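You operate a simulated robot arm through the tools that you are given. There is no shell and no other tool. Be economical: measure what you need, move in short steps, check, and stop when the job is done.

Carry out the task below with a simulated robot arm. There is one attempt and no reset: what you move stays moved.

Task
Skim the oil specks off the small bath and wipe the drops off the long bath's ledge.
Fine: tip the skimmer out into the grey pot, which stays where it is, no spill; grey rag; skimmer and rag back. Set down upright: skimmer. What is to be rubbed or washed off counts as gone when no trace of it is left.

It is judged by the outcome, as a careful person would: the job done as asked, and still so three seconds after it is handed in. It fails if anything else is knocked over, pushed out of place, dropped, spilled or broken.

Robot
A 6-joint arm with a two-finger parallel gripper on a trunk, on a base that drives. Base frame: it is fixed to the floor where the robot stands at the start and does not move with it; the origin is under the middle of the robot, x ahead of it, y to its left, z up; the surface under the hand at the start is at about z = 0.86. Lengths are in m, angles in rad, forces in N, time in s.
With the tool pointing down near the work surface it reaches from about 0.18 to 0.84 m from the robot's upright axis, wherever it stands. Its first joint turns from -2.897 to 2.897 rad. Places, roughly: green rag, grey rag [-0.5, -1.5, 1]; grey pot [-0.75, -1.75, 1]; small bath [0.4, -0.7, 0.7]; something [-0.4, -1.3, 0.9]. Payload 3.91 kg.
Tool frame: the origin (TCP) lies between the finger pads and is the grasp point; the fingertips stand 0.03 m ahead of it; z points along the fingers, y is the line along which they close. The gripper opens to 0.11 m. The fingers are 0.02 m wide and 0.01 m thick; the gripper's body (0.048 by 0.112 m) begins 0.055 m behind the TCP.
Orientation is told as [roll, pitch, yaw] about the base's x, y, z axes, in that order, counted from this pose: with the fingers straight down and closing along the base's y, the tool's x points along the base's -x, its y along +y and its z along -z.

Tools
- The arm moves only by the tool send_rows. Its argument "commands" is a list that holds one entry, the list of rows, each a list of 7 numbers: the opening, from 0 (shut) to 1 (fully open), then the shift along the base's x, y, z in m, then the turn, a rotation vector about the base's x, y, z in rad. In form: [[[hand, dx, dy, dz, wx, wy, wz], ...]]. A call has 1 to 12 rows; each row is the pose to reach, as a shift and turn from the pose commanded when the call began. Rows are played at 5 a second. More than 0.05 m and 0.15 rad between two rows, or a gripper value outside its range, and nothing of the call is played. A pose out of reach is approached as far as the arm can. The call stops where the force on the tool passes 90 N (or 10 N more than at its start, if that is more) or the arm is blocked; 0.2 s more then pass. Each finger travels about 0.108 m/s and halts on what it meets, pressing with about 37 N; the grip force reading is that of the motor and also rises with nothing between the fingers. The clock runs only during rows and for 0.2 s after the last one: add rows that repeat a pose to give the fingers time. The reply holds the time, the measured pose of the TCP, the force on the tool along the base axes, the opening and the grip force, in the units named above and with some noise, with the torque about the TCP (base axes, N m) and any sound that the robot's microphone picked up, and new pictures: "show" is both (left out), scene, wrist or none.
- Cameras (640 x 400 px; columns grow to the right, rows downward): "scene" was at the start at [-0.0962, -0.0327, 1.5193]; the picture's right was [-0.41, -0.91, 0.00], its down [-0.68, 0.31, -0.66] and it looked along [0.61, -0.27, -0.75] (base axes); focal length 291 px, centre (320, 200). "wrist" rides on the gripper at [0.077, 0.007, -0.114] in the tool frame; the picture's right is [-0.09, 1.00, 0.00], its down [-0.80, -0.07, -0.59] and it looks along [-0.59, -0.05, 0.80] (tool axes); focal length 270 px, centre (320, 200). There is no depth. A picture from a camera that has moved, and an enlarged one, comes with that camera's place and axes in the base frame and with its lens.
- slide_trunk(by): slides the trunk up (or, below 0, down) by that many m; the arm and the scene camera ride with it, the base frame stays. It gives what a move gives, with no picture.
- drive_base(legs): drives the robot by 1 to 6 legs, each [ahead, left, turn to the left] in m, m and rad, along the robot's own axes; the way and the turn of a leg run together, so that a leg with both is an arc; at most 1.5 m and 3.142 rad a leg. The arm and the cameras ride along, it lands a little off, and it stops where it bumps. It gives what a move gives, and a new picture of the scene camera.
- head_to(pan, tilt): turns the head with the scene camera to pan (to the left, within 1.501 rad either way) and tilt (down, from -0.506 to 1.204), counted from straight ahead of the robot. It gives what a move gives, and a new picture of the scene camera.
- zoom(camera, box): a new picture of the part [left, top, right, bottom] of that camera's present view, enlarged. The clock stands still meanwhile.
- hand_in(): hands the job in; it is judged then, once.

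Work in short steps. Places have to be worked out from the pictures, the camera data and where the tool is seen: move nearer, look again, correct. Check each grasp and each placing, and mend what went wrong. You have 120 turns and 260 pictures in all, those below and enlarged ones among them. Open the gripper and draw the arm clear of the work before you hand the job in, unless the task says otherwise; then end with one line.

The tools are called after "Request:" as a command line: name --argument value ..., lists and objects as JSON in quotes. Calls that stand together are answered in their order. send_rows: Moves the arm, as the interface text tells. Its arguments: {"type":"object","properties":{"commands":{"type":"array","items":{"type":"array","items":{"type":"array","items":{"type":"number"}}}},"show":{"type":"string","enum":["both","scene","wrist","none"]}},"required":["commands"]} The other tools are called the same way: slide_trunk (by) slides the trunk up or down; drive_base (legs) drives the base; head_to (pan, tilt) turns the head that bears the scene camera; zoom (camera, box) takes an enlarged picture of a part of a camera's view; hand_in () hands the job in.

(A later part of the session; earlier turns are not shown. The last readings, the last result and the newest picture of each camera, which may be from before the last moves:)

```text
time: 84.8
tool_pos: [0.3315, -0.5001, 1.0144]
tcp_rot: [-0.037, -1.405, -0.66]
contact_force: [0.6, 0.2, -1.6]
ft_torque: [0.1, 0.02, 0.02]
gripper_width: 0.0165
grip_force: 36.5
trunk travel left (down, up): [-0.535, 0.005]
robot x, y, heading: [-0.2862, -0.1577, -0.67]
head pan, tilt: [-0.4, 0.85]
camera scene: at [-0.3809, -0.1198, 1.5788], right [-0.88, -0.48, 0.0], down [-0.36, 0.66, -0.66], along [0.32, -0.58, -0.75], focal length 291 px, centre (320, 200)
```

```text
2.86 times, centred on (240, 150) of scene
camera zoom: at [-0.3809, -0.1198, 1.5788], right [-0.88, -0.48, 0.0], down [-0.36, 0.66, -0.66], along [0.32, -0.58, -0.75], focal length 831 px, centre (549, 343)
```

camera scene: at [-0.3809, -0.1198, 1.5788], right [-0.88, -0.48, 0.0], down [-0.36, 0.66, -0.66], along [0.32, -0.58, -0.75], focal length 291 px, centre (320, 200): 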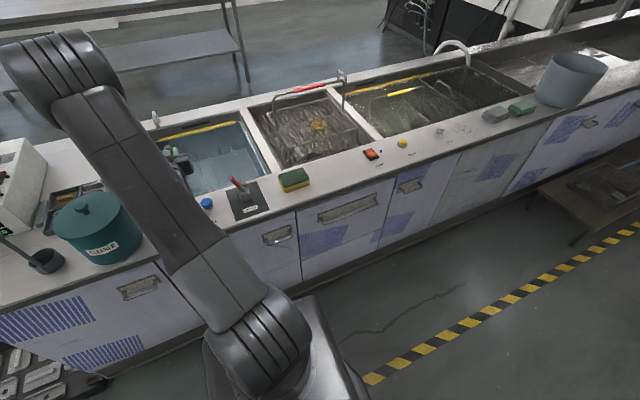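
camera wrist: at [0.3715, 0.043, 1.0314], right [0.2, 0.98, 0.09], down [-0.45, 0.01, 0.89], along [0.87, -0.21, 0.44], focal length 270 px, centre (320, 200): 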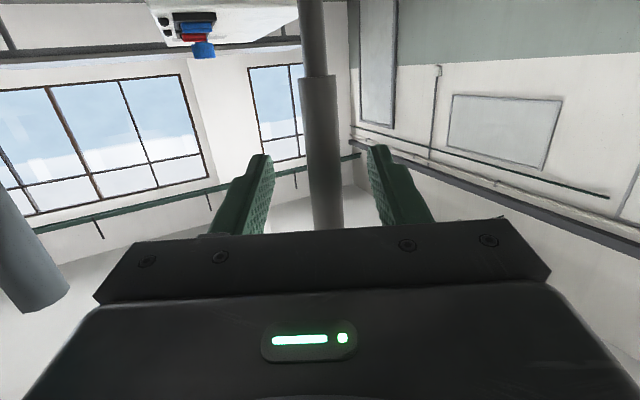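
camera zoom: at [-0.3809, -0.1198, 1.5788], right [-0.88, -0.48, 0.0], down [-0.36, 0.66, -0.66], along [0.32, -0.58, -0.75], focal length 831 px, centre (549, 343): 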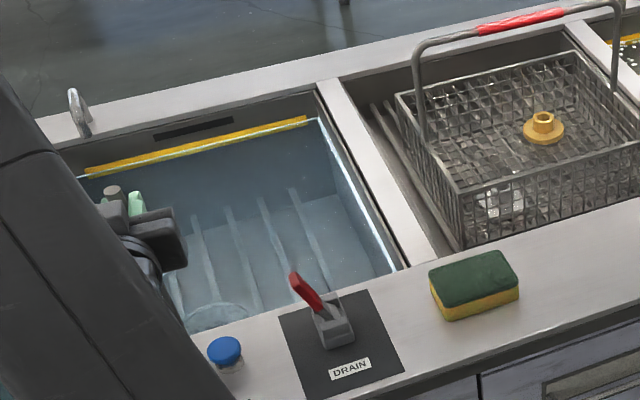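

Visible area is clean. I shift left 9 cm and sweep outward along the left wall.

Request:
send_rows --commands '[[[0, 0.0185, 0.025, 0, 0, 0, 0], [0, 0.037, 0.05, 0, 0, 0, 0], [0, 0.0555, 0.0746, 0, 0, 0, 0], [0, 0.0915, 0.0476, 0, 0, 0, 0], [0, 0.1275, 0.0206, 0, 0, 0, 0], [0, 0.1635, -0.0064, 0, 0, 0, 0], [0, 0.1995, -0.0334, 0, 0, 0, 0], [0, 0.2355, -0.0604, 0, 0, 0, 0], [0, 0.2715, -0.0874, 0, 0, 0, 0], [0, 0.301, -0.11, 0, 0, 0, 0]]]' --show "scene"

Request:
zoom --camera "scene" --box '[140, 80, 300, 220]'

```text
time: 87.0
tool_pos: [0.6373, -0.6117, 1.0102]
tcp_rot: [-0.048, -1.403, -0.648]
contact_force: [-1.7, -2.2, -2.9]
ft_torque: [-0.38, 0.26, -0.02]
gripper_width: 0.0163
grip_force: 37.0
trunk travel left (down, up): [-0.535, 0.005]
robot x, y, heading: [-0.2884, -0.1566, -0.672]
head pan, tilt: [-0.4, 0.85]
camera scene: at [-0.3795, -0.1214, 1.579], right [-0.88, -0.48, 0.0], down [-0.36, 0.66, -0.66], along [0.32, -0.58, -0.75], focal length 291 px, centre (320, 200)
```

scene: 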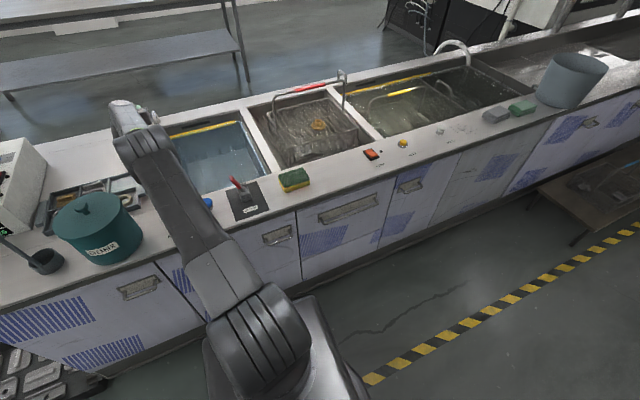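

```text
2.86 times, centred on (220, 150) of scene
camera zoom: at [-0.3795, -0.1214, 1.579], right [-0.88, -0.48, 0.0], down [-0.36, 0.66, -0.66], along [0.32, -0.58, -0.75], focal length 831 px, centre (606, 343)
```

zoom: 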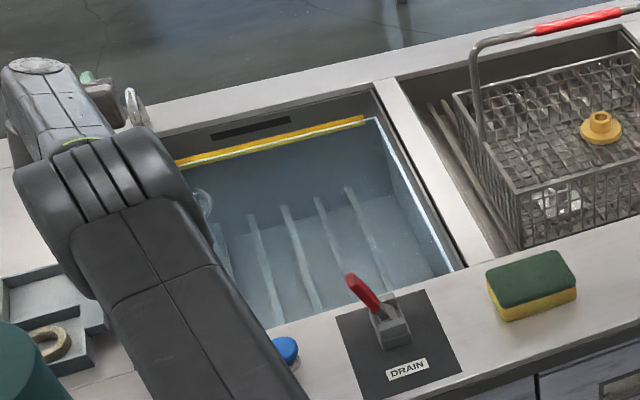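

Light touch on a wall; I ease off it and lift the skimmer straight up out of the bath, staying level.

Request:
send_rows --commands '[[[0, -0.018, -0.008, 0, 0, 0, 0], [0, -0.036, 0.002, 0, 0, 0, 0], [0, -0.036, 0.002, 0.03, 0, 0, 0], [0, -0.036, 0.002, 0.06, 0, 0, 0], [0, -0.046, 0.01, 0.1, 0, 0, 0], [0, -0.066, 0.025, 0.14, 0, 0, 0], [0, -0.09, 0.04, 0.18, 0, 0, 0], [0, -0.11, 0.055, 0.22, 0, 0, 0], [0, -0.13, 0.07, 0.25, 0, 0, 0]]]' --show "scene"

Request:
zoom --camera "scene" --box '[100, 80, 300, 220]'

```text
time: 89.0
tool_pos: [0.503, -0.5419, 1.2615]
tcp_rot: [-0.038, -1.406, -0.658]
contact_force: [-0.2, 0.2, -2.1]
ft_torque: [0.07, -0.01, 0.0]
gripper_width: 0.0164
grip_force: 36.9
trunk travel left (down, up): [-0.535, 0.005]
robot x, y, heading: [-0.2874, -0.1592, -0.667]
head pan, tilt: [-0.4, 0.85]
camera scene: at [-0.3817, -0.1196, 1.5787], right [-0.88, -0.48, 0.0], down [-0.36, 0.66, -0.66], along [0.32, -0.58, -0.75], focal length 291 px, centre (320, 200)
```

scene: 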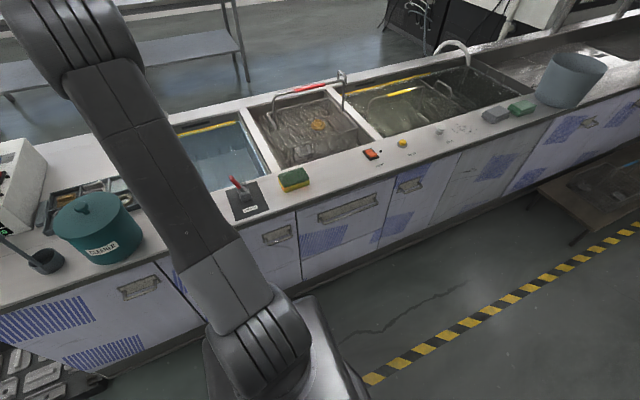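

```text
2.86 times, centred on (200, 150) of scene
camera zoom: at [-0.3817, -0.1196, 1.5787], right [-0.88, -0.48, 0.0], down [-0.36, 0.66, -0.66], along [0.32, -0.58, -0.75], focal length 831 px, centre (663, 343)
```

zoom: 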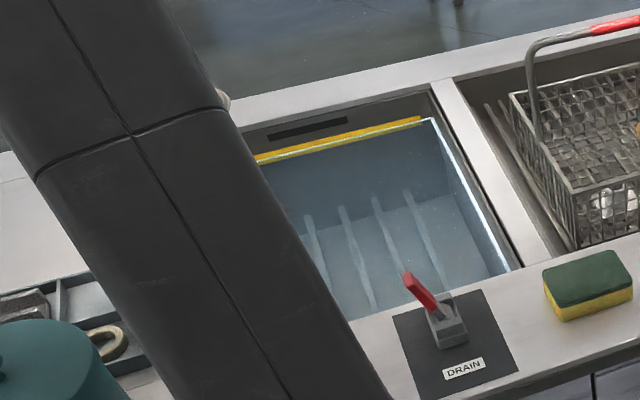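

To see the left part of the bath I swing the hand right at height.

Request:
send_rows --commands '[[[0, -0.024, -0.032, 0.02, 0, 0, -0.03], [0, -0.048, -0.064, 0.04, 0, 0, -0.06], [0, -0.072, -0.096, 0.06, 0, 0, -0.1], [0, -0.096, -0.128, 0.08, 0, 0, -0.14], [0, -0.12, -0.16, 0.09, 0, 0, -0.18], [0, -0.144, -0.192, 0.09, 0, 0, -0.22], [0, -0.168, -0.224, 0.09, 0, 0, -0.25]]]' --show "none"

Request:
head_to --pan 0.1 --tilt 0.9

```text
time: 90.6
tool_pos: [0.3324, -0.7674, 1.3524]
tcp_rot: [-0.034, -1.403, -0.912]
contact_force: [-0.6, 0.8, -2.4]
ft_torque: [0.08, 0.0, 0.01]
gripper_width: 0.0164
grip_force: 37.2
trunk travel left (down, up): [-0.535, 0.005]
robot x, y, heading: [-0.2851, -0.1578, -0.677]
head pan, tilt: [-0.4, 0.85]
```

```text
time: 91.5
tool_pos: [0.3344, -0.7665, 1.3532]
tcp_rot: [-0.039, -1.403, -0.906]
contact_force: [-0.1, -0.4, -3.3]
ft_torque: [0.07, -0.02, -0.03]
gripper_width: 0.0161
grip_force: 37.3
trunk travel left (down, up): [-0.535, 0.005]
robot x, y, heading: [-0.2895, -0.1559, -0.669]
head pan, tilt: [0.099, 0.901]
camera scene: at [-0.3544, -0.0927, 1.575], right [-0.54, -0.84, 0.0], down [-0.66, 0.43, -0.62], along [0.52, -0.34, -0.78], focal length 291 px, centre (320, 200)
```

scene: 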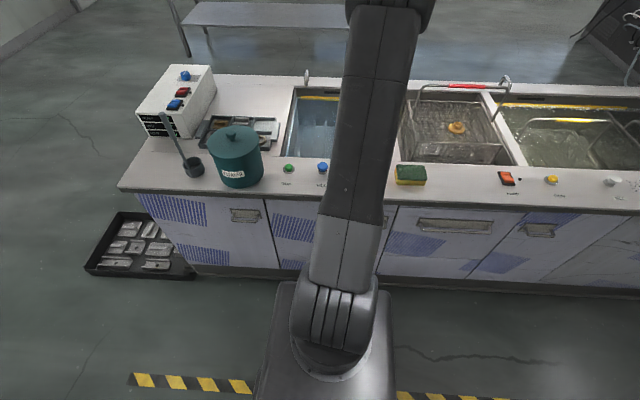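

Request:
zoom --camera "scene" --box '[250, 70, 370, 190]'

```text
3.33 times, centred on (310, 130) of scene
camera zoom: at [-0.3544, -0.0927, 1.575], right [-0.54, -0.84, 0.0], down [-0.66, 0.43, -0.62], along [0.52, -0.34, -0.78], focal length 969 px, centre (353, 433)
```

zoom: 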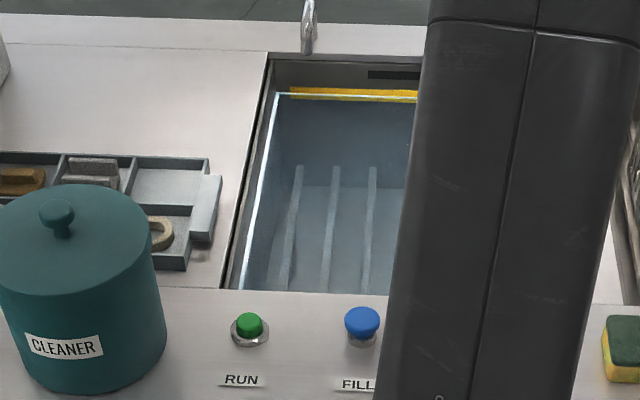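

The visible left part is clean too, but the strip right behind the front ledge is hidden and my columns left gaps there. I go back for one pass along the front wall; first back over the right-front corner.

Request:
send_rows --commands '[[[0, -0.02, 0.022, -0.03, 0, 0, 0.05], [0, -0.04, 0.045, -0.05, 0, 0, 0.1], [0, -0.06, 0.07, -0.07, 0, 0, 0.15], [0, -0.085, 0.095, -0.1, 0, 0, 0.2], [0, -0.11, 0.12, -0.13, 0, 0, 0.25], [0, -0.113, 0.122, -0.175, 0, 0, 0.255], [0, -0.113, 0.122, -0.22, 0, 0, 0.255], [0, -0.113, 0.122, -0.265, 0, 0, 0.255], [0, -0.113, 0.122, -0.31, 0, 0, 0.255], [0, -0.113, 0.122, -0.341, 0, 0, 0.255]]]' --show "none"

```text
time: 93.8
tool_pos: [0.222, -0.6443, 1.0121]
tcp_rot: [-0.039, -1.405, -0.651]
contact_force: [-0.3, -0.5, -2.0]
ft_torque: [0.08, -0.05, 0.03]
gripper_width: 0.0162
grip_force: 36.8
out of reach, approached as far as the arm can: row 3
trunk travel left (down, up): [-0.535, 0.005]
robot x, y, heading: [-0.2897, -0.1531, -0.674]
head pan, tilt: [0.099, 0.901]
```

Now a few mm nearer the front wall and sweep left, in two halves with a check.

Request:
send_rows --commands '[[[0, -0.012, 0.009, 0, 0, 0, 0], [0, 0.008, 0.036, 0, 0, 0, 0], [0, 0.028, 0.063, 0, 0, 0, 0], [0, 0.048, 0.089, 0, 0, 0, 0]]]' --show "none"

Request:
head_to --pan -0.4 --tilt 0.85

Request:
zoom --camera "scene" --box '[160, 80, 320, 220]'

```text
time: 94.8
tool_pos: [0.2725, -0.5522, 1.013]
tcp_rot: [-0.039, -1.405, -0.651]
contact_force: [0.6, -0.9, -2.6]
ft_torque: [0.09, -0.02, 0.05]
gripper_width: 0.0161
grip_force: 37.3
trunk travel left (down, up): [-0.535, 0.005]
robot x, y, heading: [-0.2899, -0.1557, -0.674]
head pan, tilt: [0.099, 0.901]
```

```text
time: 95.7
tool_pos: [0.2731, -0.5526, 1.0138]
tcp_rot: [-0.041, -1.404, -0.65]
contact_force: [0.5, 0.0, -3.0]
ft_torque: [0.07, 0.01, -0.01]
gripper_width: 0.0162
grip_force: 37.2
trunk travel left (down, up): [-0.535, 0.005]
robot x, y, heading: [-0.2919, -0.1574, -0.673]
head pan, tilt: [-0.4, 0.85]
camera scene: at [-0.3804, -0.1202, 1.5788], right [-0.88, -0.48, 0.0], down [-0.36, 0.66, -0.66], along [0.32, -0.58, -0.75], focal length 291 px, centre (320, 200)
```

scene: 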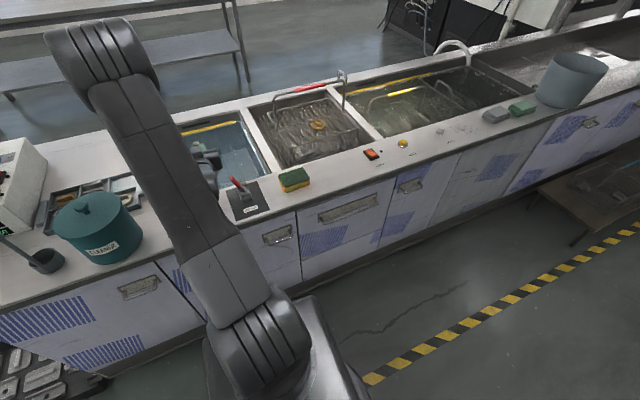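

```text
2.86 times, centred on (240, 150) of scene
camera zoom: at [-0.3804, -0.1202, 1.5788], right [-0.88, -0.48, 0.0], down [-0.36, 0.66, -0.66], along [0.32, -0.58, -0.75], focal length 831 px, centre (549, 343)
```

zoom: 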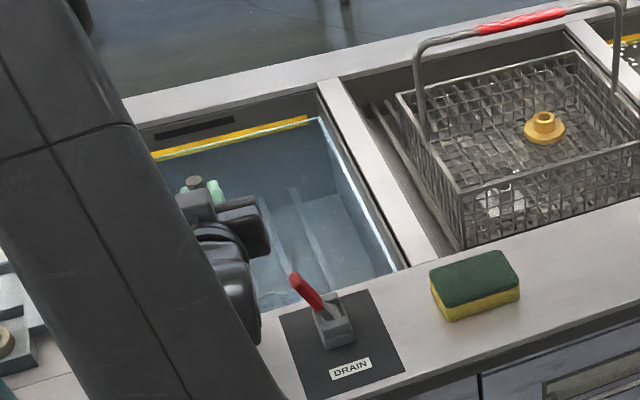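

No contact. I continue left along the front wall to the left corner, then lift out.

Request:
send_rows --commands '[[[0, -0.006, 0.005, 0, 0, 0, 0], [0, 0.018, 0.038, 0, 0, 0, 0], [0, 0.042, 0.071, 0, 0, 0, 0], [0, 0.068, 0.104, 0, 0, 0, 0], [0, 0.092, 0.136, 0, 0, 0, 0], [0, 0.11, 0.11, 0, 0, 0, 0], [0, 0.118, 0.09, 0, 0, 0, 0], [0, 0.118, 0.09, 0.03, 0, 0, 0], [0, 0.118, 0.09, 0.06, 0, 0, 0], [0, 0.118, 0.09, 0.1, 0, 0, 0], [0, 0.118, 0.09, 0.14, 0, 0, 0], [0, 0.118, 0.09, 0.18, 0, 0, 0]]]' --show "none"

Request:
send_rows --commands '[[[0, 0, 0, 0.04, 0, 0, 0], [0, 0, 0, 0.08, 0, 0, 0], [0, 0, 0, 0.12, 0, 0, 0], [0, -0.02, -0.03, 0.15, 0, 0, 0], [0, -0.045, -0.06, 0.17, 0, 0, 0], [0, -0.07, -0.09, 0.19, 0, 0, 0], [0, -0.095, -0.12, 0.2, 0, 0, 0], [0, -0.115, -0.15, 0.2, 0, 0, 0]]]' --show "none"

```text
time: 98.3
tool_pos: [0.3917, -0.4638, 1.1938]
tcp_rot: [-0.044, -1.405, -0.648]
contact_force: [-0.3, 0.6, -3.0]
ft_torque: [0.06, 0.01, 0.01]
gripper_width: 0.0162
grip_force: 37.2
trunk travel left (down, up): [-0.535, 0.005]
robot x, y, heading: [-0.2875, -0.1569, -0.668]
head pan, tilt: [-0.4, 0.85]
```

```text
time: 100.1
tool_pos: [0.2857, -0.5993, 1.3869]
tcp_rot: [-0.096, -1.417, -0.653]
contact_force: [-0.6, -0.9, -1.6]
ft_torque: [0.12, 0.03, 0.0]
gripper_width: 0.0162
grip_force: 36.7
out of reach, approached as far as the arm can: row 7, 8
trunk travel left (down, up): [-0.535, 0.005]
robot x, y, heading: [-0.2904, -0.156, -0.668]
head pan, tilt: [-0.4, 0.85]
```

Skimmed and lifted. I retract the hand over the front ledge at height, then drive right in short legs toward the pot.

Request:
send_rows --commands '[[[0, -0.03, 0.022, 0, 0, 0, 0], [0, -0.06, 0.045, 0, 0, 0, 0], [0, -0.09, 0.067, 0, 0, 0, 0]]]' --show "none"

Request:
drive_base --legs '[[0, -0.1, 0], [0, -0.15, 0], [0, -0.15, 0], [0, -0.15, 0], [0, -0.1, 0], [-0.05, 0, 0.02]]'

Request:
head_to --pan -0.7 --tilt 0.8

```text
time: 100.9
tool_pos: [0.2093, -0.5482, 1.3724]
tcp_rot: [-0.095, -1.421, -0.65]
contact_force: [-0.4, 0.6, -2.8]
ft_torque: [0.08, 0.0, -0.01]
gripper_width: 0.0162
grip_force: 37.3
out of reach, approached as far as the arm can: row 3
trunk travel left (down, up): [-0.535, 0.005]
robot x, y, heading: [-0.2857, -0.1548, -0.672]
head pan, tilt: [-0.4, 0.85]
```

```text
time: 106.2
tool_pos: [-0.2286, -1.0125, 1.3736]
tcp_rot: [-0.095, -1.422, -0.633]
contact_force: [-0.2, 0.2, -1.6]
ft_torque: [0.09, 0.0, 0.01]
gripper_width: 0.0164
grip_force: 37.0
trunk travel left (down, up): [-0.535, 0.005]
robot x, y, heading: [-0.7312, -0.6337, -0.656]
head pan, tilt: [-0.4, 0.85]
camera scene: at [-0.8255, -0.595, 1.5788], right [-0.87, -0.49, 0.0], down [-0.37, 0.65, -0.66], along [0.33, -0.57, -0.75], focal length 291 px, centre (320, 200)
```

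scene: 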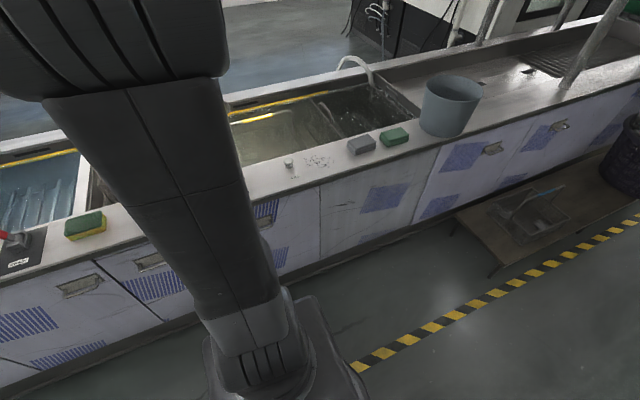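

```text
time: 107.0
tool_pos: [-0.2279, -1.0139, 1.3738]
tcp_rot: [-0.096, -1.417, -0.632]
contact_force: [-0.2, 0.3, -2.2]
ft_torque: [0.1, 0.02, 0.0]
gripper_width: 0.0164
grip_force: 37.1
trunk travel left (down, up): [-0.535, 0.005]
robot x, y, heading: [-0.7319, -0.6288, -0.661]
head pan, tilt: [-0.7, 0.799]
camera scene: at [-0.8456, -0.6069, 1.5829], right [-0.98, -0.21, 0.0], down [-0.15, 0.7, -0.7], along [0.15, -0.68, -0.72], focal length 291 px, centre (320, 200)
```

scene: 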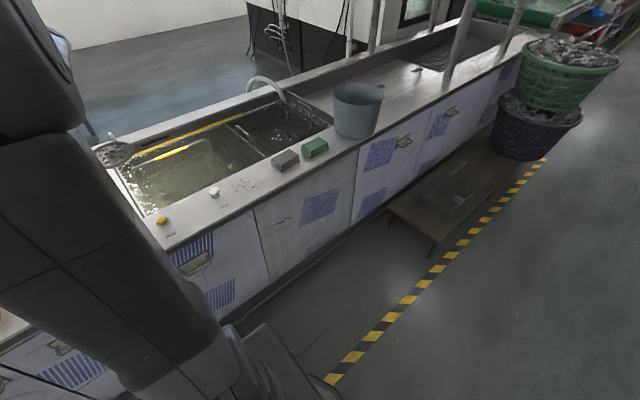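

Held. Pot centre ≈ e 1.84, n 0.43, rim z ≈1.05; rag at e 1.475; drops at e 1.30. I drive right 0.62 more.

Request:
drive_base --legs '[[0, -0.1, 0], [0, -0.15, 0], [0, -0.15, 0], [0, -0.12, 0], [0, -0.1, 0.02]]'

Request:
head_to --pan -0.4 --tilt 0.85

```text
time: 111.7
tool_pos: [-0.5936, -1.4915, 1.3726]
tcp_rot: [-0.088, -1.42, -0.619]
contact_force: [0.1, -0.4, -2.4]
ft_torque: [0.06, 0.05, 0.07]
gripper_width: 0.0159
grip_force: 36.4
trunk travel left (down, up): [-0.535, 0.005]
robot x, y, heading: [-1.1006, -1.1207, -0.63]
head pan, tilt: [-0.7, 0.799]
camera scene: at [-1.2202, -1.0993, 1.5828], right [-0.97, -0.23, 0.0], down [-0.17, 0.7, -0.7], along [0.16, -0.68, -0.72], focal length 291 px, centre (320, 200)
```

scene: 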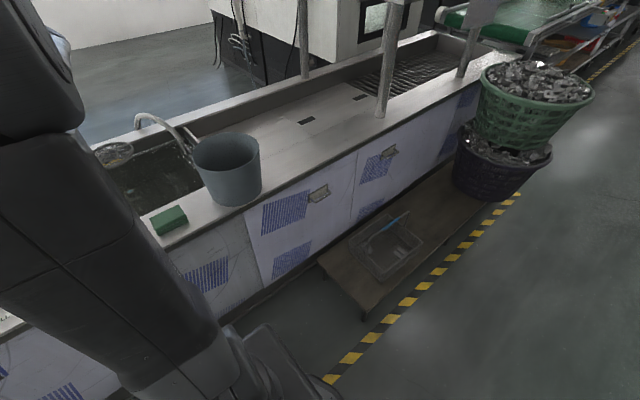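

```text
time: 112.5
tool_pos: [-0.5925, -1.4922, 1.3733]
tcp_rot: [-0.095, -1.419, -0.612]
contact_force: [1.2, -0.1, -1.5]
ft_torque: [0.09, 0.02, -0.01]
gripper_width: 0.0164
grip_force: 37.4
trunk travel left (down, up): [-0.535, 0.005]
robot x, y, heading: [-1.1012, -1.1215, -0.633]
head pan, tilt: [-0.4, 0.85]
camera scene: at [-1.1982, -1.0868, 1.5789], right [-0.86, -0.51, 0.0], down [-0.38, 0.65, -0.66], along [0.34, -0.57, -0.75], focal length 291 px, centre (320, 200)
```

scene: 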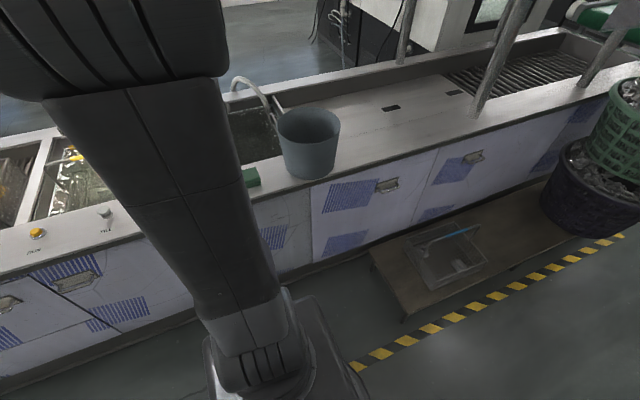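

Grip fine. Pot centre at [-0.768,-1.735], rim z 1.046, radius 0.10. I move the hand so the disc is over the pot.

Request:
send_rows --commands '[[[0, -0.025, -0.028, 0, 0, 0, 0], [0, -0.05, -0.056, 0, 0, 0, 0], [0, -0.075, -0.084, 0, 0, 0, 0], [0, -0.1, -0.112, 0, 0, 0, 0], [0, -0.125, -0.14, 0, 0, 0, 0], [0, -0.15, -0.168, 0, 0, 0, 0], [0, -0.175, -0.193, 0, 0, 0, 0]]]' --show "scene"

Request:
head_to --pan -0.65 --tilt 0.75

```text
time: 114.1
tool_pos: [-0.7691, -1.6877, 1.3728]
tcp_rot: [-0.089, -1.42, -0.616]
contact_force: [-0.5, -0.5, -2.7]
ft_torque: [0.07, 0.01, -0.01]
gripper_width: 0.0166
grip_force: 37.2
out of reach, approached as far as the arm can: row 1, 2
trunk travel left (down, up): [-0.535, 0.005]
robot x, y, heading: [-1.1047, -1.1184, -0.633]
head pan, tilt: [-0.4, 0.85]
camera scene: at [-1.1988, -1.0878, 1.5788], right [-0.86, -0.51, 0.0], down [-0.38, 0.65, -0.66], along [0.34, -0.57, -0.75], focal length 291 px, centre (320, 200)
```

scene: 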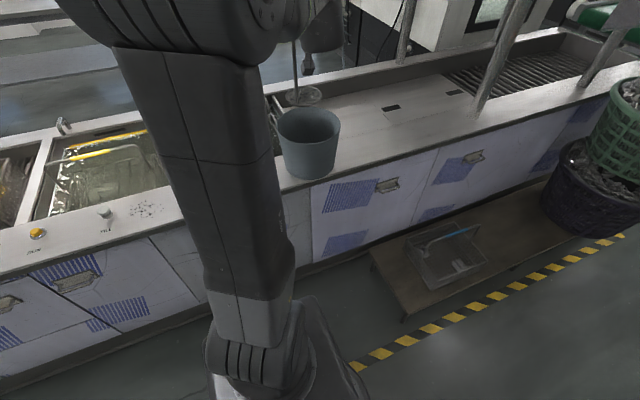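

```text
time: 114.8
tool_pos: [-0.7689, -1.6857, 1.3721]
tcp_rot: [-0.093, -1.42, -0.614]
contact_force: [-0.7, -0.5, -1.7]
ft_torque: [0.09, 0.05, 0.0]
gripper_width: 0.0163
grip_force: 36.8
trunk travel left (down, up): [-0.535, 0.005]
robot x, y, heading: [-1.0999, -1.1199, -0.632]
head pan, tilt: [-0.649, 0.75]
camera scene: at [-1.2147, -1.0991, 1.5868], right [-0.96, -0.28, 0.0], down [-0.19, 0.65, -0.73], along [0.21, -0.7, -0.68], focal length 291 px, centre (320, 200)
```

scene: 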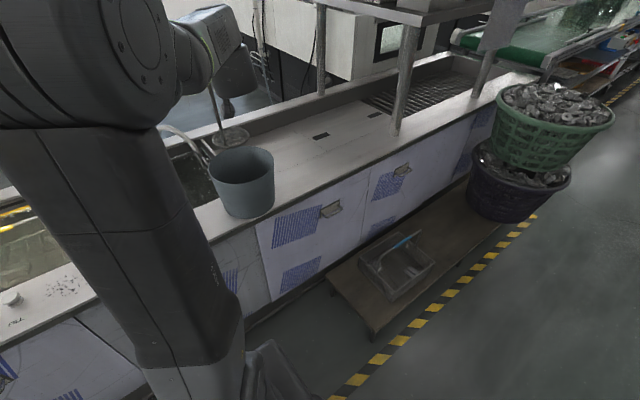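

The disc is right over the pot centre. I roll about the tool axis while moving so the disc stays over the pot: first to ~57°.

Request:
send_rows --commands '[[[0, 0.014, 0.023, -0.006, -0.101, 0.071, 0.019], [0, 0.027, 0.045, -0.015, -0.202, 0.1425, 0.0375], [0, 0.04, 0.066, -0.027, -0.303, 0.214, 0.056], [0, 0.0527, 0.0852, -0.04, -0.404, 0.285, 0.075], [0, 0.062, 0.104, -0.06, -0.505, 0.356, 0.094], [0, 0.07, 0.121, -0.082, -0.606, 0.4275, 0.1125], [0, 0.077, 0.136, -0.105, -0.707, 0.499, 0.131], [0, 0.082, 0.148, -0.1276, -0.808, 0.57, 0.15]]]' --show "scene"

Request:
zoom --camera "scene" --box '[150, 60, 330, 240]'

```text
time: 116.6
tool_pos: [-0.7047, -1.5563, 1.3202]
tcp_rot: [-1.433, -0.574, 0.847]
contact_force: [0.5, -0.1, -2.3]
ft_torque: [0.36, -0.12, -0.01]
gripper_width: 0.0163
grip_force: 37.0
out of reach, approached as far as the arm can: row 6, 7, 8
trunk travel left (down, up): [-0.535, 0.005]
robot x, y, heading: [-1.1012, -1.12, -0.635]
head pan, tilt: [-0.649, 0.75]
camera scene: at [-1.2143, -1.099, 1.5869], right [-0.96, -0.28, 0.0], down [-0.19, 0.65, -0.73], along [0.21, -0.7, -0.68], focal length 291 px, centre (320, 200)
```

scene: 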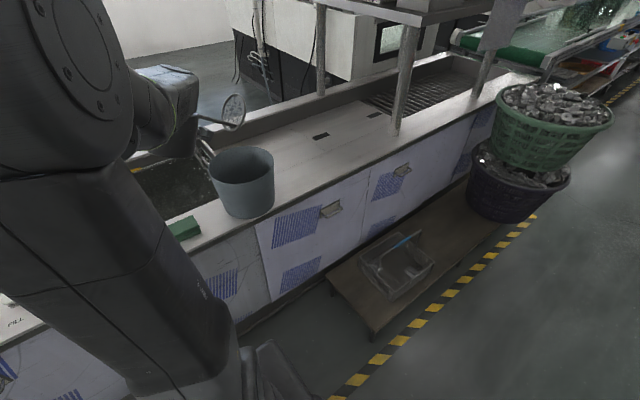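

```text
2.22 times, centred on (240, 150) of scene
camera zoom: at [-1.2143, -1.099, 1.5869], right [-0.96, -0.28, 0.0], down [-0.19, 0.65, -0.73], along [0.21, -0.7, -0.68], focal length 646 px, centre (498, 311)
```

zoom: 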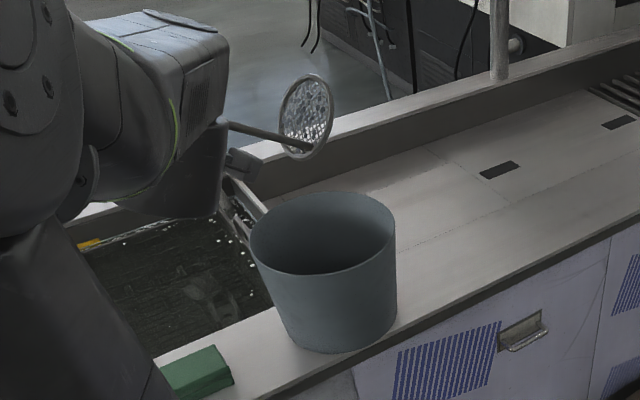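

The disc is still over the pot at z≈1.22, tilted ~64°, though the arm couldn't follow all. I try lowering a little from here.

Request:
send_rows --commands '[[[0, 0, 0, -0.03, 0, 0, 0], [0, 0, 0, -0.06, 0, 0, 0]]]' --show "none"

```text
time: 117.2
tool_pos: [-0.7148, -1.5702, 1.3242]
tcp_rot: [-1.454, -0.571, 0.851]
contact_force: [0.3, 0.8, -2.6]
ft_torque: [0.3, -0.08, -0.01]
gripper_width: 0.0163
grip_force: 36.7
out of reach, approached as far as the arm can: row 1, 2
trunk travel left (down, up): [-0.535, 0.005]
robot x, y, heading: [-1.1021, -1.1211, -0.633]
head pan, tilt: [-0.649, 0.75]
```

A fold limit blocks that. Instead I lower the trunk by 8 cm, which lowers the hand as is.

Request:
slide_trunk --by -0.08

Request:
send_rows --commands '[[[0, 0, 0, 0, -0.097, 0.068, 0.018], [0, 0, 0, 0, -0.194, 0.137, 0.036], [0, 0, 0, 0, -0.291, 0.205, 0.054], [0, 0, 0, 0, -0.388, 0.274, 0.072]]]' --show "scene"

Request:
zoom --camera "scene" --box '[150, 60, 330, 240]'

```text
time: 118.4
tool_pos: [-0.7163, -1.5697, 1.2449]
tcp_rot: [-1.452, -0.569, 0.852]
contact_force: [0.4, -0.2, -3.2]
ft_torque: [0.35, -0.1, -0.04]
gripper_width: 0.0167
grip_force: 37.5
trunk travel left (down, up): [-0.455, 0.085]
robot x, y, heading: [-1.1059, -1.1185, -0.634]
head pan, tilt: [-0.649, 0.75]
```

```text
time: 119.4
tool_pos: [-0.7107, -1.5684, 1.2972]
tcp_rot: [-1.451, -0.101, 0.929]
contact_force: [-0.7, 0.5, -3.1]
ft_torque: [0.4, -0.12, 0.0]
gripper_width: 0.0166
grip_force: 36.4
out of reach, approached as far as the arm can: row 1, 2, 3, 4
trunk travel left (down, up): [-0.455, 0.085]
robot x, y, heading: [-1.1028, -1.1184, -0.633]
head pan, tilt: [-0.649, 0.75]
camera scene: at [-1.2144, -1.0992, 1.5069], right [-0.96, -0.28, 0.0], down [-0.19, 0.65, -0.73], along [0.21, -0.7, -0.68], focal length 291 px, centre (320, 200)
```

scene: 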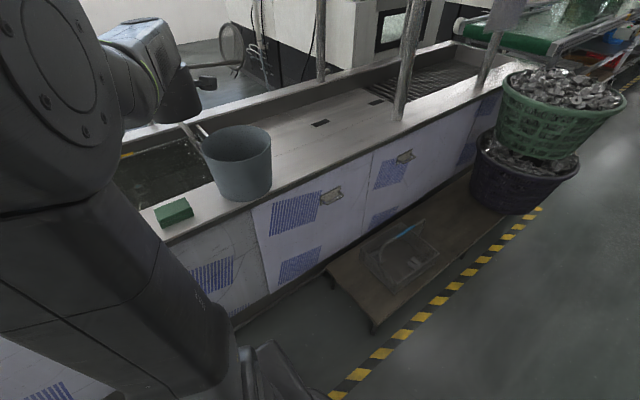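

```text
2.22 times, centred on (240, 150) of scene
camera zoom: at [-1.2144, -1.0992, 1.5069], right [-0.96, -0.28, 0.0], down [-0.19, 0.65, -0.73], along [0.21, -0.7, -0.68], focal length 646 px, centre (498, 311)
```

zoom: 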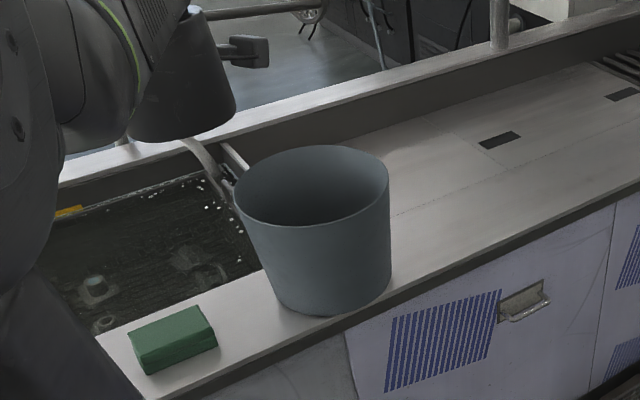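

Request:
zoom --camera "scene" --box '[180, 10, 280, 90]'

Request:
zoom --camera "scene" --box '[190, 110, 290, 210]'

```text
5.00 times, centred on (230, 50) of scene
camera zoom: at [-1.2144, -1.0992, 1.5069], right [-0.96, -0.28, 0.0], down [-0.19, 0.65, -0.73], along [0.21, -0.7, -0.68], focal length 1454 px, centre (770, 950)
```

zoom: 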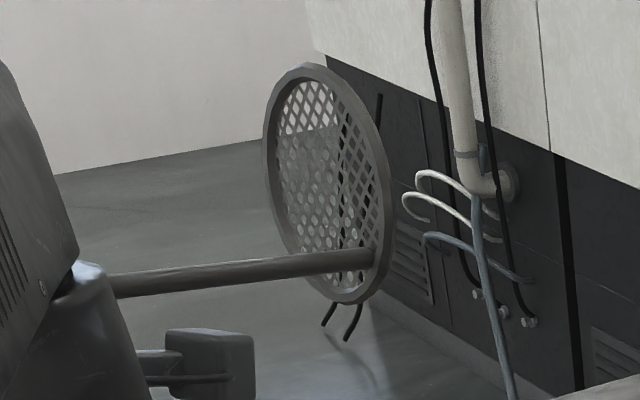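

```text
4.00 times, centred on (240, 160) of scene
camera zoom: at [-1.2144, -1.0992, 1.5069], right [-0.96, -0.28, 0.0], down [-0.19, 0.65, -0.73], along [0.21, -0.7, -0.68], focal length 1163 px, centre (640, 360)
```

zoom: 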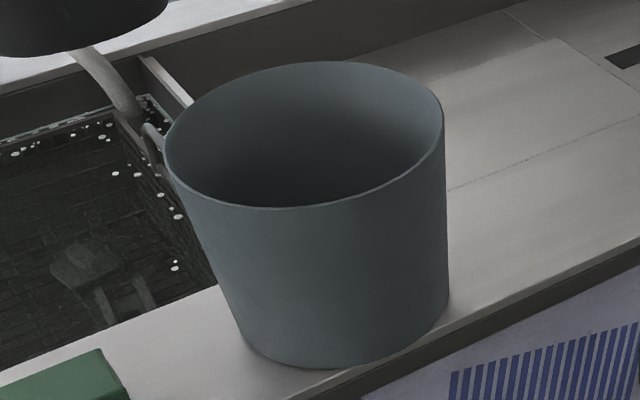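

The disc is vertical over the pot and looks nearly empty. I lower the trunk a bit more and roll further past vertical to be sure it empties.

Request:
slide_trunk --by -0.08

Request:
send_rows --commands '[[[0, 0.003, 0.005, 0, -0.097, 0.068, 0.018], [0, 0.006, 0.01, 0, -0.194, 0.137, 0.036], [0, 0.01, 0.018, 0, -0.291, 0.205, 0.054], [0, 0.01, 0.018, 0, -0.388, 0.274, 0.072], [0, 0.01, 0.018, 0, -0.485, 0.342, 0.09], [0, 0.01, 0.018, 0.01, -0.485, 0.342, 0.09], [0, 0.01, 0.018, 0, -0.485, 0.342, 0.09], [0, 0.01, 0.018, 0.01, -0.485, 0.342, 0.09]]]' --show "scene"

Request:
zoom --camera "scene" --box '[170, 0, 290, 100]'

```text
time: 120.6
tool_pos: [-0.7121, -1.568, 1.219]
tcp_rot: [-1.451, -0.106, 0.93]
contact_force: [0.3, -0.4, -3.1]
ft_torque: [0.34, -0.12, 0.01]
gripper_width: 0.0165
grip_force: 37.2
trunk travel left (down, up): [-0.375, 0.165]
robot x, y, heading: [-1.1042, -1.1191, -0.636]
head pan, tilt: [-0.649, 0.75]
```

```text
time: 122.4
tool_pos: [-0.6842, -1.5312, 1.2507]
tcp_rot: [-1.414, 0.486, 1.021]
contact_force: [-0.6, 0.2, -3.6]
ft_torque: [0.38, -0.06, 0.02]
gripper_width: 0.0163
grip_force: 37.4
out of reach, approached as far as the arm can: row 1, 2, 3, 4, 5, 6, 7, 8
trunk travel left (down, up): [-0.375, 0.165]
robot x, y, heading: [-1.1017, -1.1212, -0.638]
head pan, tilt: [-0.649, 0.75]
camera scene: at [-1.2147, -1.099, 1.4269], right [-0.96, -0.28, 0.0], down [-0.19, 0.65, -0.73], along [0.21, -0.7, -0.68], focal length 291 px, centre (320, 200)
```

scene: 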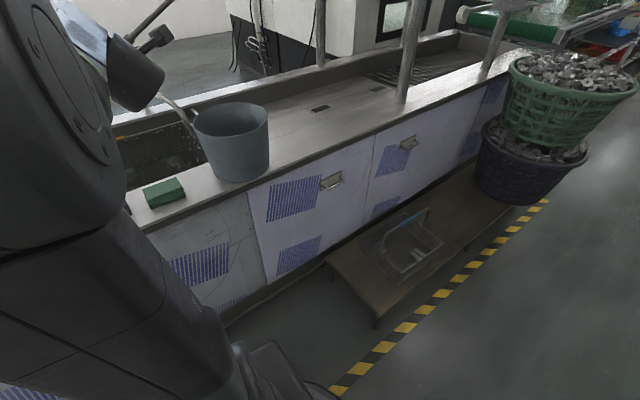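

```text
4.00 times, centred on (230, 50) of scene
camera zoom: at [-1.2147, -1.099, 1.4269], right [-0.96, -0.28, 0.0], down [-0.19, 0.65, -0.73], along [0.21, -0.7, -0.68], focal length 1163 px, centre (680, 800)
```

zoom: 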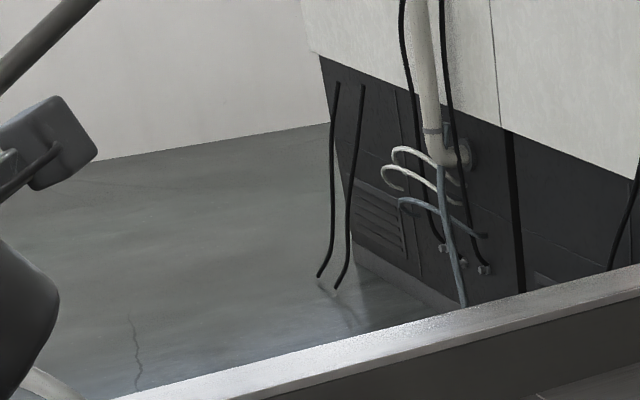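

Request:
head_to --pan -0.6 --tilt 0.4

Request:
zoom --camera "scene" --box '[150, 40, 330, 340]'

```text
time: 123.2
tool_pos: [-0.6858, -1.531, 1.2522]
tcp_rot: [-1.413, 0.483, 1.02]
contact_force: [0.1, -0.4, -2.8]
ft_torque: [0.34, -0.05, 0.02]
gripper_width: 0.0165
grip_force: 36.7
trunk travel left (down, up): [-0.375, 0.165]
robot x, y, heading: [-1.1016, -1.1198, -0.635]
head pan, tilt: [-0.6, 0.4]
camera scene: at [-1.2076, -1.107, 1.4579], right [-0.94, -0.33, 0.0], down [-0.13, 0.37, -0.92], along [0.3, -0.87, -0.39], focal length 291 px, centre (320, 200)
```

scene: 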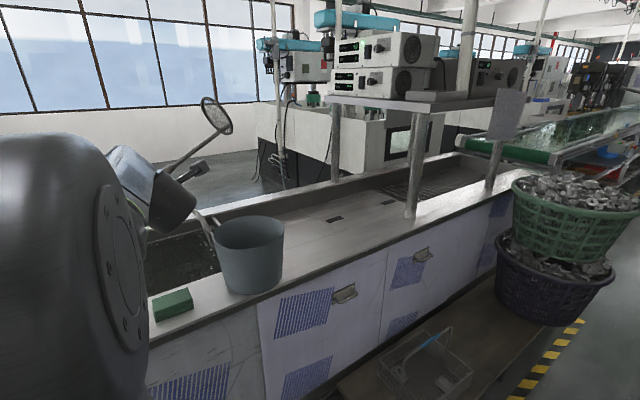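

```text
1.33 times, centred on (240, 190) of scene
camera zoom: at [-1.2076, -1.107, 1.4579], right [-0.94, -0.33, 0.0], down [-0.13, 0.37, -0.92], along [0.3, -0.87, -0.39], focal length 388 px, centre (427, 213)
```

zoom: 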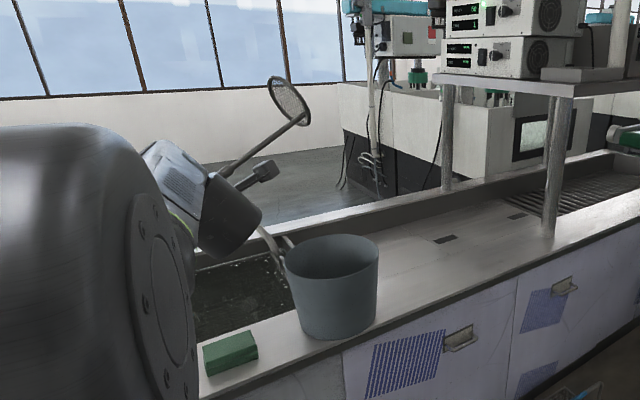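

Request:
zoom --camera "scene" --box '[190, 85, 250, 145]'

Request:
zoom --camera "scene" --box '[130, 200, 330, 330]'

```text
6.67 times, centred on (220, 115) of scene
camera zoom: at [-1.2076, -1.107, 1.4579], right [-0.94, -0.33, 0.0], down [-0.13, 0.37, -0.92], along [0.3, -0.87, -0.39], focal length 1938 px, centre (987, 767)
```

zoom: 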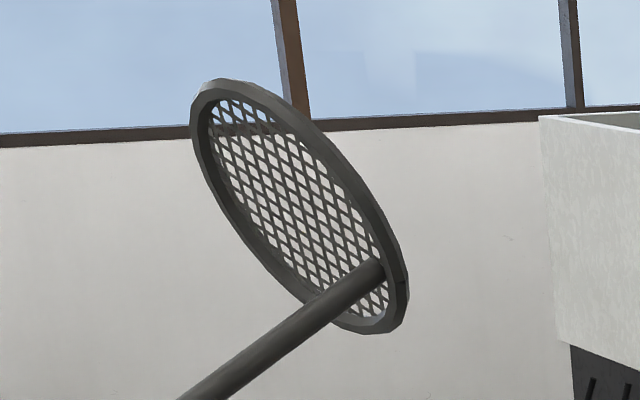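

```text
3.08 times, centred on (230, 265) of scene
camera zoom: at [-1.2076, -1.107, 1.4579], right [-0.94, -0.33, 0.0], down [-0.13, 0.37, -0.92], along [0.3, -0.87, -0.39], focal length 894 px, centre (597, 0)
```

zoom: 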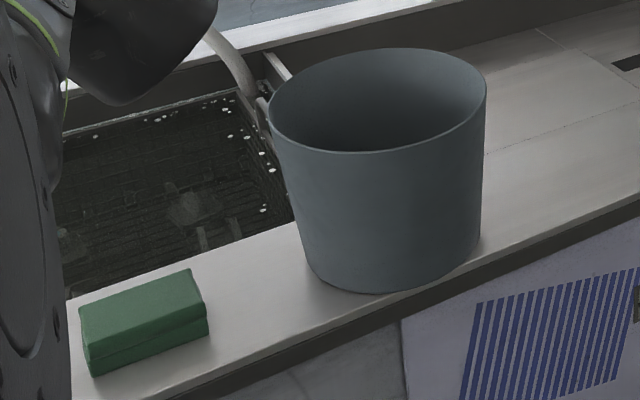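

The skimmer is empty and nothing spilled. I raise the trunk, then roll back to upright.

Request:
slide_trunk --by 0.15

Request:
send_rows --commands '[[[0, 0, 0, 0, 0.105, -0.074, -0.0195], [0, 0, 0, 0, 0.21, -0.148, -0.039], [0, 0, 0, 0, 0.315, -0.222, -0.0585], [0, 0, 0, 0, 0.42, -0.296, -0.078], [0, 0, 0, 0, 0.525, -0.37, -0.0975], [0, 0, 0, 0, 0.63, -0.445, -0.117], [0, 0, 0, 0, 0.735, -0.519, -0.1365], [0, 0, 0, 0, 0.84, -0.593, -0.156]]]' --show "none"

```text
time: 125.0
tool_pos: [-0.6836, -1.5307, 1.4009]
tcp_rot: [-1.413, 0.485, 1.02]
contact_force: [0.0, -1.2, -2.0]
ft_torque: [0.36, -0.07, 0.02]
gripper_width: 0.0166
grip_force: 37.4
trunk travel left (down, up): [-0.525, 0.015]
robot x, y, heading: [-1.1059, -1.1241, -0.637]
head pan, tilt: [-0.6, 0.4]
```

```text
time: 126.8
tool_pos: [-0.6831, -1.5313, 1.4009]
tcp_rot: [-1.392, -0.543, 0.849]
contact_force: [0.9, 0.5, -2.7]
ft_torque: [0.33, -0.11, 0.02]
gripper_width: 0.0167
grip_force: 36.8
trunk travel left (down, up): [-0.525, 0.015]
robot x, y, heading: [-1.1027, -1.1219, -0.636]
head pan, tilt: [-0.6, 0.4]
```

Request:
send_rows --commands '[[[0, 0, 0, 0, 0.105, -0.074, -0.0195], [0, 0, 0, 0, 0.21, -0.148, -0.039], [0, 0, 0, 0, 0.315, -0.222, -0.0585], [0, 0, 0, 0, 0.42, -0.296, -0.078], [0, 0, 0, 0, 0.525, -0.37, -0.0975], [0, 0, 0, 0, 0.63, -0.445, -0.117], [0, 0, 0, 0, 0.735, -0.519, -0.1365], [0, 0, 0, 0, 0.82, -0.58, -0.152]]]' --show "scene"

```text
time: 128.6
tool_pos: [-0.6832, -1.5313, 1.4011]
tcp_rot: [-0.026, -1.407, -0.595]
contact_force: [0.8, 0.2, -2.5]
ft_torque: [0.07, 0.06, -0.01]
gripper_width: 0.0163
grip_force: 36.8
trunk travel left (down, up): [-0.525, 0.015]
robot x, y, heading: [-1.1016, -1.1179, -0.633]
head pan, tilt: [-0.6, 0.4]
camera scene: at [-1.2076, -1.1069, 1.608], right [-0.94, -0.33, 0.0], down [-0.13, 0.37, -0.92], along [0.3, -0.87, -0.39], focal length 291 px, centre (320, 200)
```

scene: 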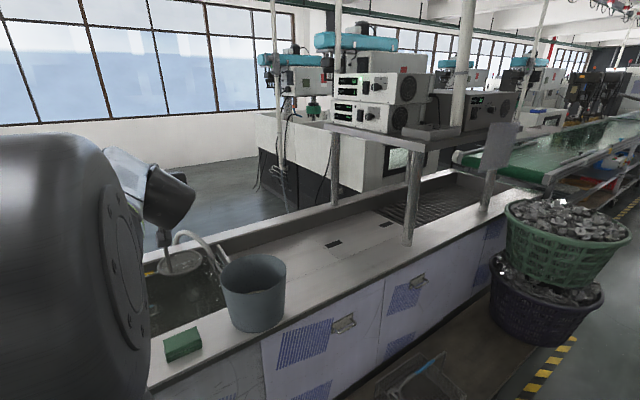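

Upright and held. I drive back left toward the skimmer's spot.

Request:
drive_base --legs '[[0, 0.15, 0], [0, 0.3, 0], [0, 0.3, 0], [0, 0.3, 0], [0, 0.3, 0], [0, 0.17, -0.03]]'

Request:
head_to --pan 0.5 --tilt 0.8

```text
time: 137.5
tool_pos: [0.1972, -0.342, 1.4017]
tcp_rot: [-0.041, -1.405, -0.621]
contact_force: [-0.4, 0.3, -2.0]
ft_torque: [0.06, -0.02, -0.01]
gripper_width: 0.0167
grip_force: 36.8
trunk travel left (down, up): [-0.525, 0.015]
robot x, y, heading: [-0.2057, 0.082, -0.671]
head pan, tilt: [-0.6, 0.4]
camera scene: at [-0.3082, 0.1028, 1.608], right [-0.96, -0.29, 0.0], down [-0.11, 0.37, -0.92], along [0.27, -0.88, -0.39], focal length 291 px, centre (320, 200)
```

scene: 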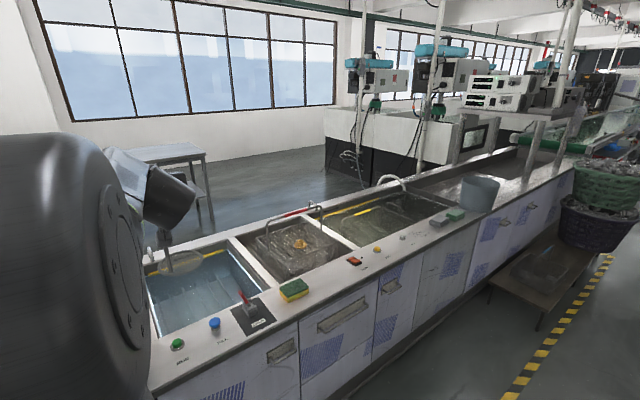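

```text
time: 138.8
tool_pos: [0.1959, -0.3437, 1.4032]
tcp_rot: [-0.033, -1.407, -0.626]
contact_force: [0.0, -0.6, -2.9]
ft_torque: [0.11, 0.04, -0.04]
gripper_width: 0.0162
grip_force: 37.4
trunk travel left (down, up): [-0.525, 0.015]
robot x, y, heading: [-0.2039, 0.0828, -0.676]
head pan, tilt: [0.499, 0.799]
camera scene: at [-0.2566, 0.1763, 1.5729], right [-0.17, -0.98, 0.0], down [-0.71, 0.13, -0.7], along [0.69, -0.12, -0.72], focal length 291 px, centre (320, 200)
```

scene: 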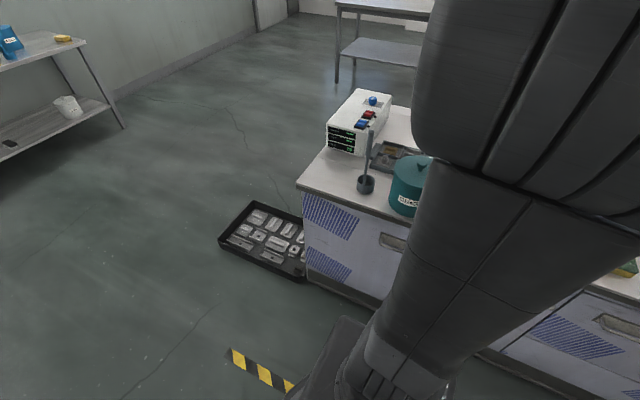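

Grip OK. I nudge the base to the pose from which I took it, then swing the arm left over to the spot.

Request:
drive_base --legs '[[0.083, 0.043, 0]]'

```text
time: 139.9
tool_pos: [0.2871, -0.3579, 1.4017]
tcp_rot: [-0.036, -1.405, -0.625]
contact_force: [0.1, -0.1, -1.5]
ft_torque: [0.04, -0.03, 0.0]
gripper_width: 0.0165
grip_force: 37.2
trunk travel left (down, up): [-0.525, 0.015]
robot x, y, heading: [-0.1163, 0.0701, -0.681]
head pan, tilt: [0.499, 0.799]
camera scene: at [-0.1662, 0.1604, 1.5729], right [-0.17, -0.98, 0.0], down [-0.71, 0.12, -0.7], along [0.69, -0.12, -0.72], focal length 291 px, centre (320, 200)
```

scene: 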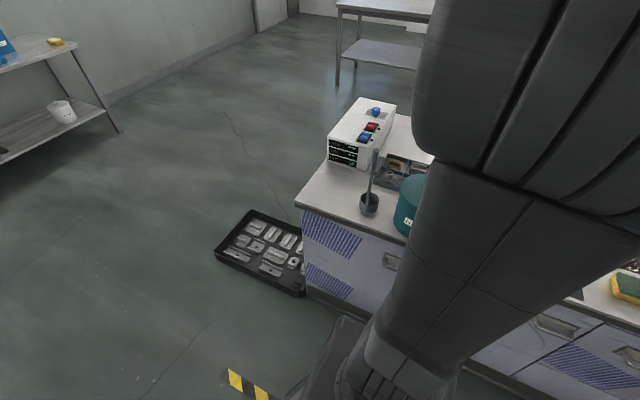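

Request:
send_rows --commands '[[[0, 0.0318, 0.0287, 0, 0, 0, 0.0445], [0, 0.0616, 0.0596, 0, 0, 0, 0.089], [0, 0.089, 0.0927, 0, 0, 0, 0.1335], [0, 0.1144, 0.1279, 0, 0, 0, 0.178], [0, 0.1369, 0.1651, 0, 0, 0, 0.2225], [0, 0.1571, 0.2039, 0, 0, 0, 0.267], [0, 0.1743, 0.2443, 0, 0, 0, 0.3115], [0, 0.1886, 0.286, 0, 0, 0, 0.356], [0, 0.1999, 0.3288, 0, 0, 0, 0.4], [0, 0.2081, 0.3725, 0, 0, 0, 0.445]]]' --show "scene"

```text
time: 142.1
tool_pos: [0.4923, 0.017, 1.4027]
tcp_rot: [-0.019, -1.407, -0.197]
contact_force: [0.1, 1.0, -1.3]
ft_torque: [0.01, 0.04, -0.04]
gripper_width: 0.0162
grip_force: 36.7
out of reach, approached as far as the arm can: row 2, 3, 4, 5, 6, 7, 8
trunk travel left (down, up): [-0.525, 0.015]
robot x, y, heading: [-0.1172, 0.0701, -0.671]
head pan, tilt: [0.499, 0.799]
camera scene: at [-0.1674, 0.1615, 1.5729], right [-0.17, -0.98, 0.0], down [-0.71, 0.12, -0.7], along [0.69, -0.12, -0.72], focal length 291 px, centre (320, 200)
```

scene: 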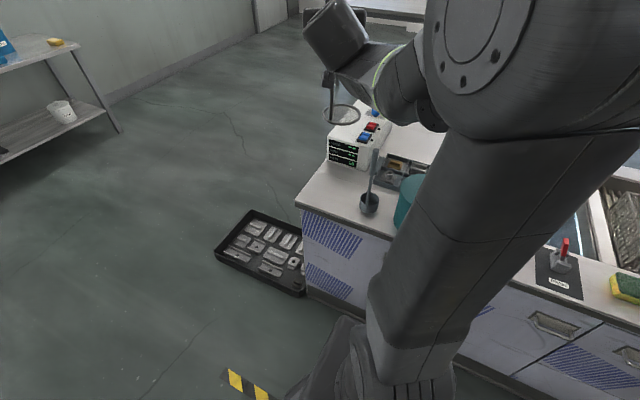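

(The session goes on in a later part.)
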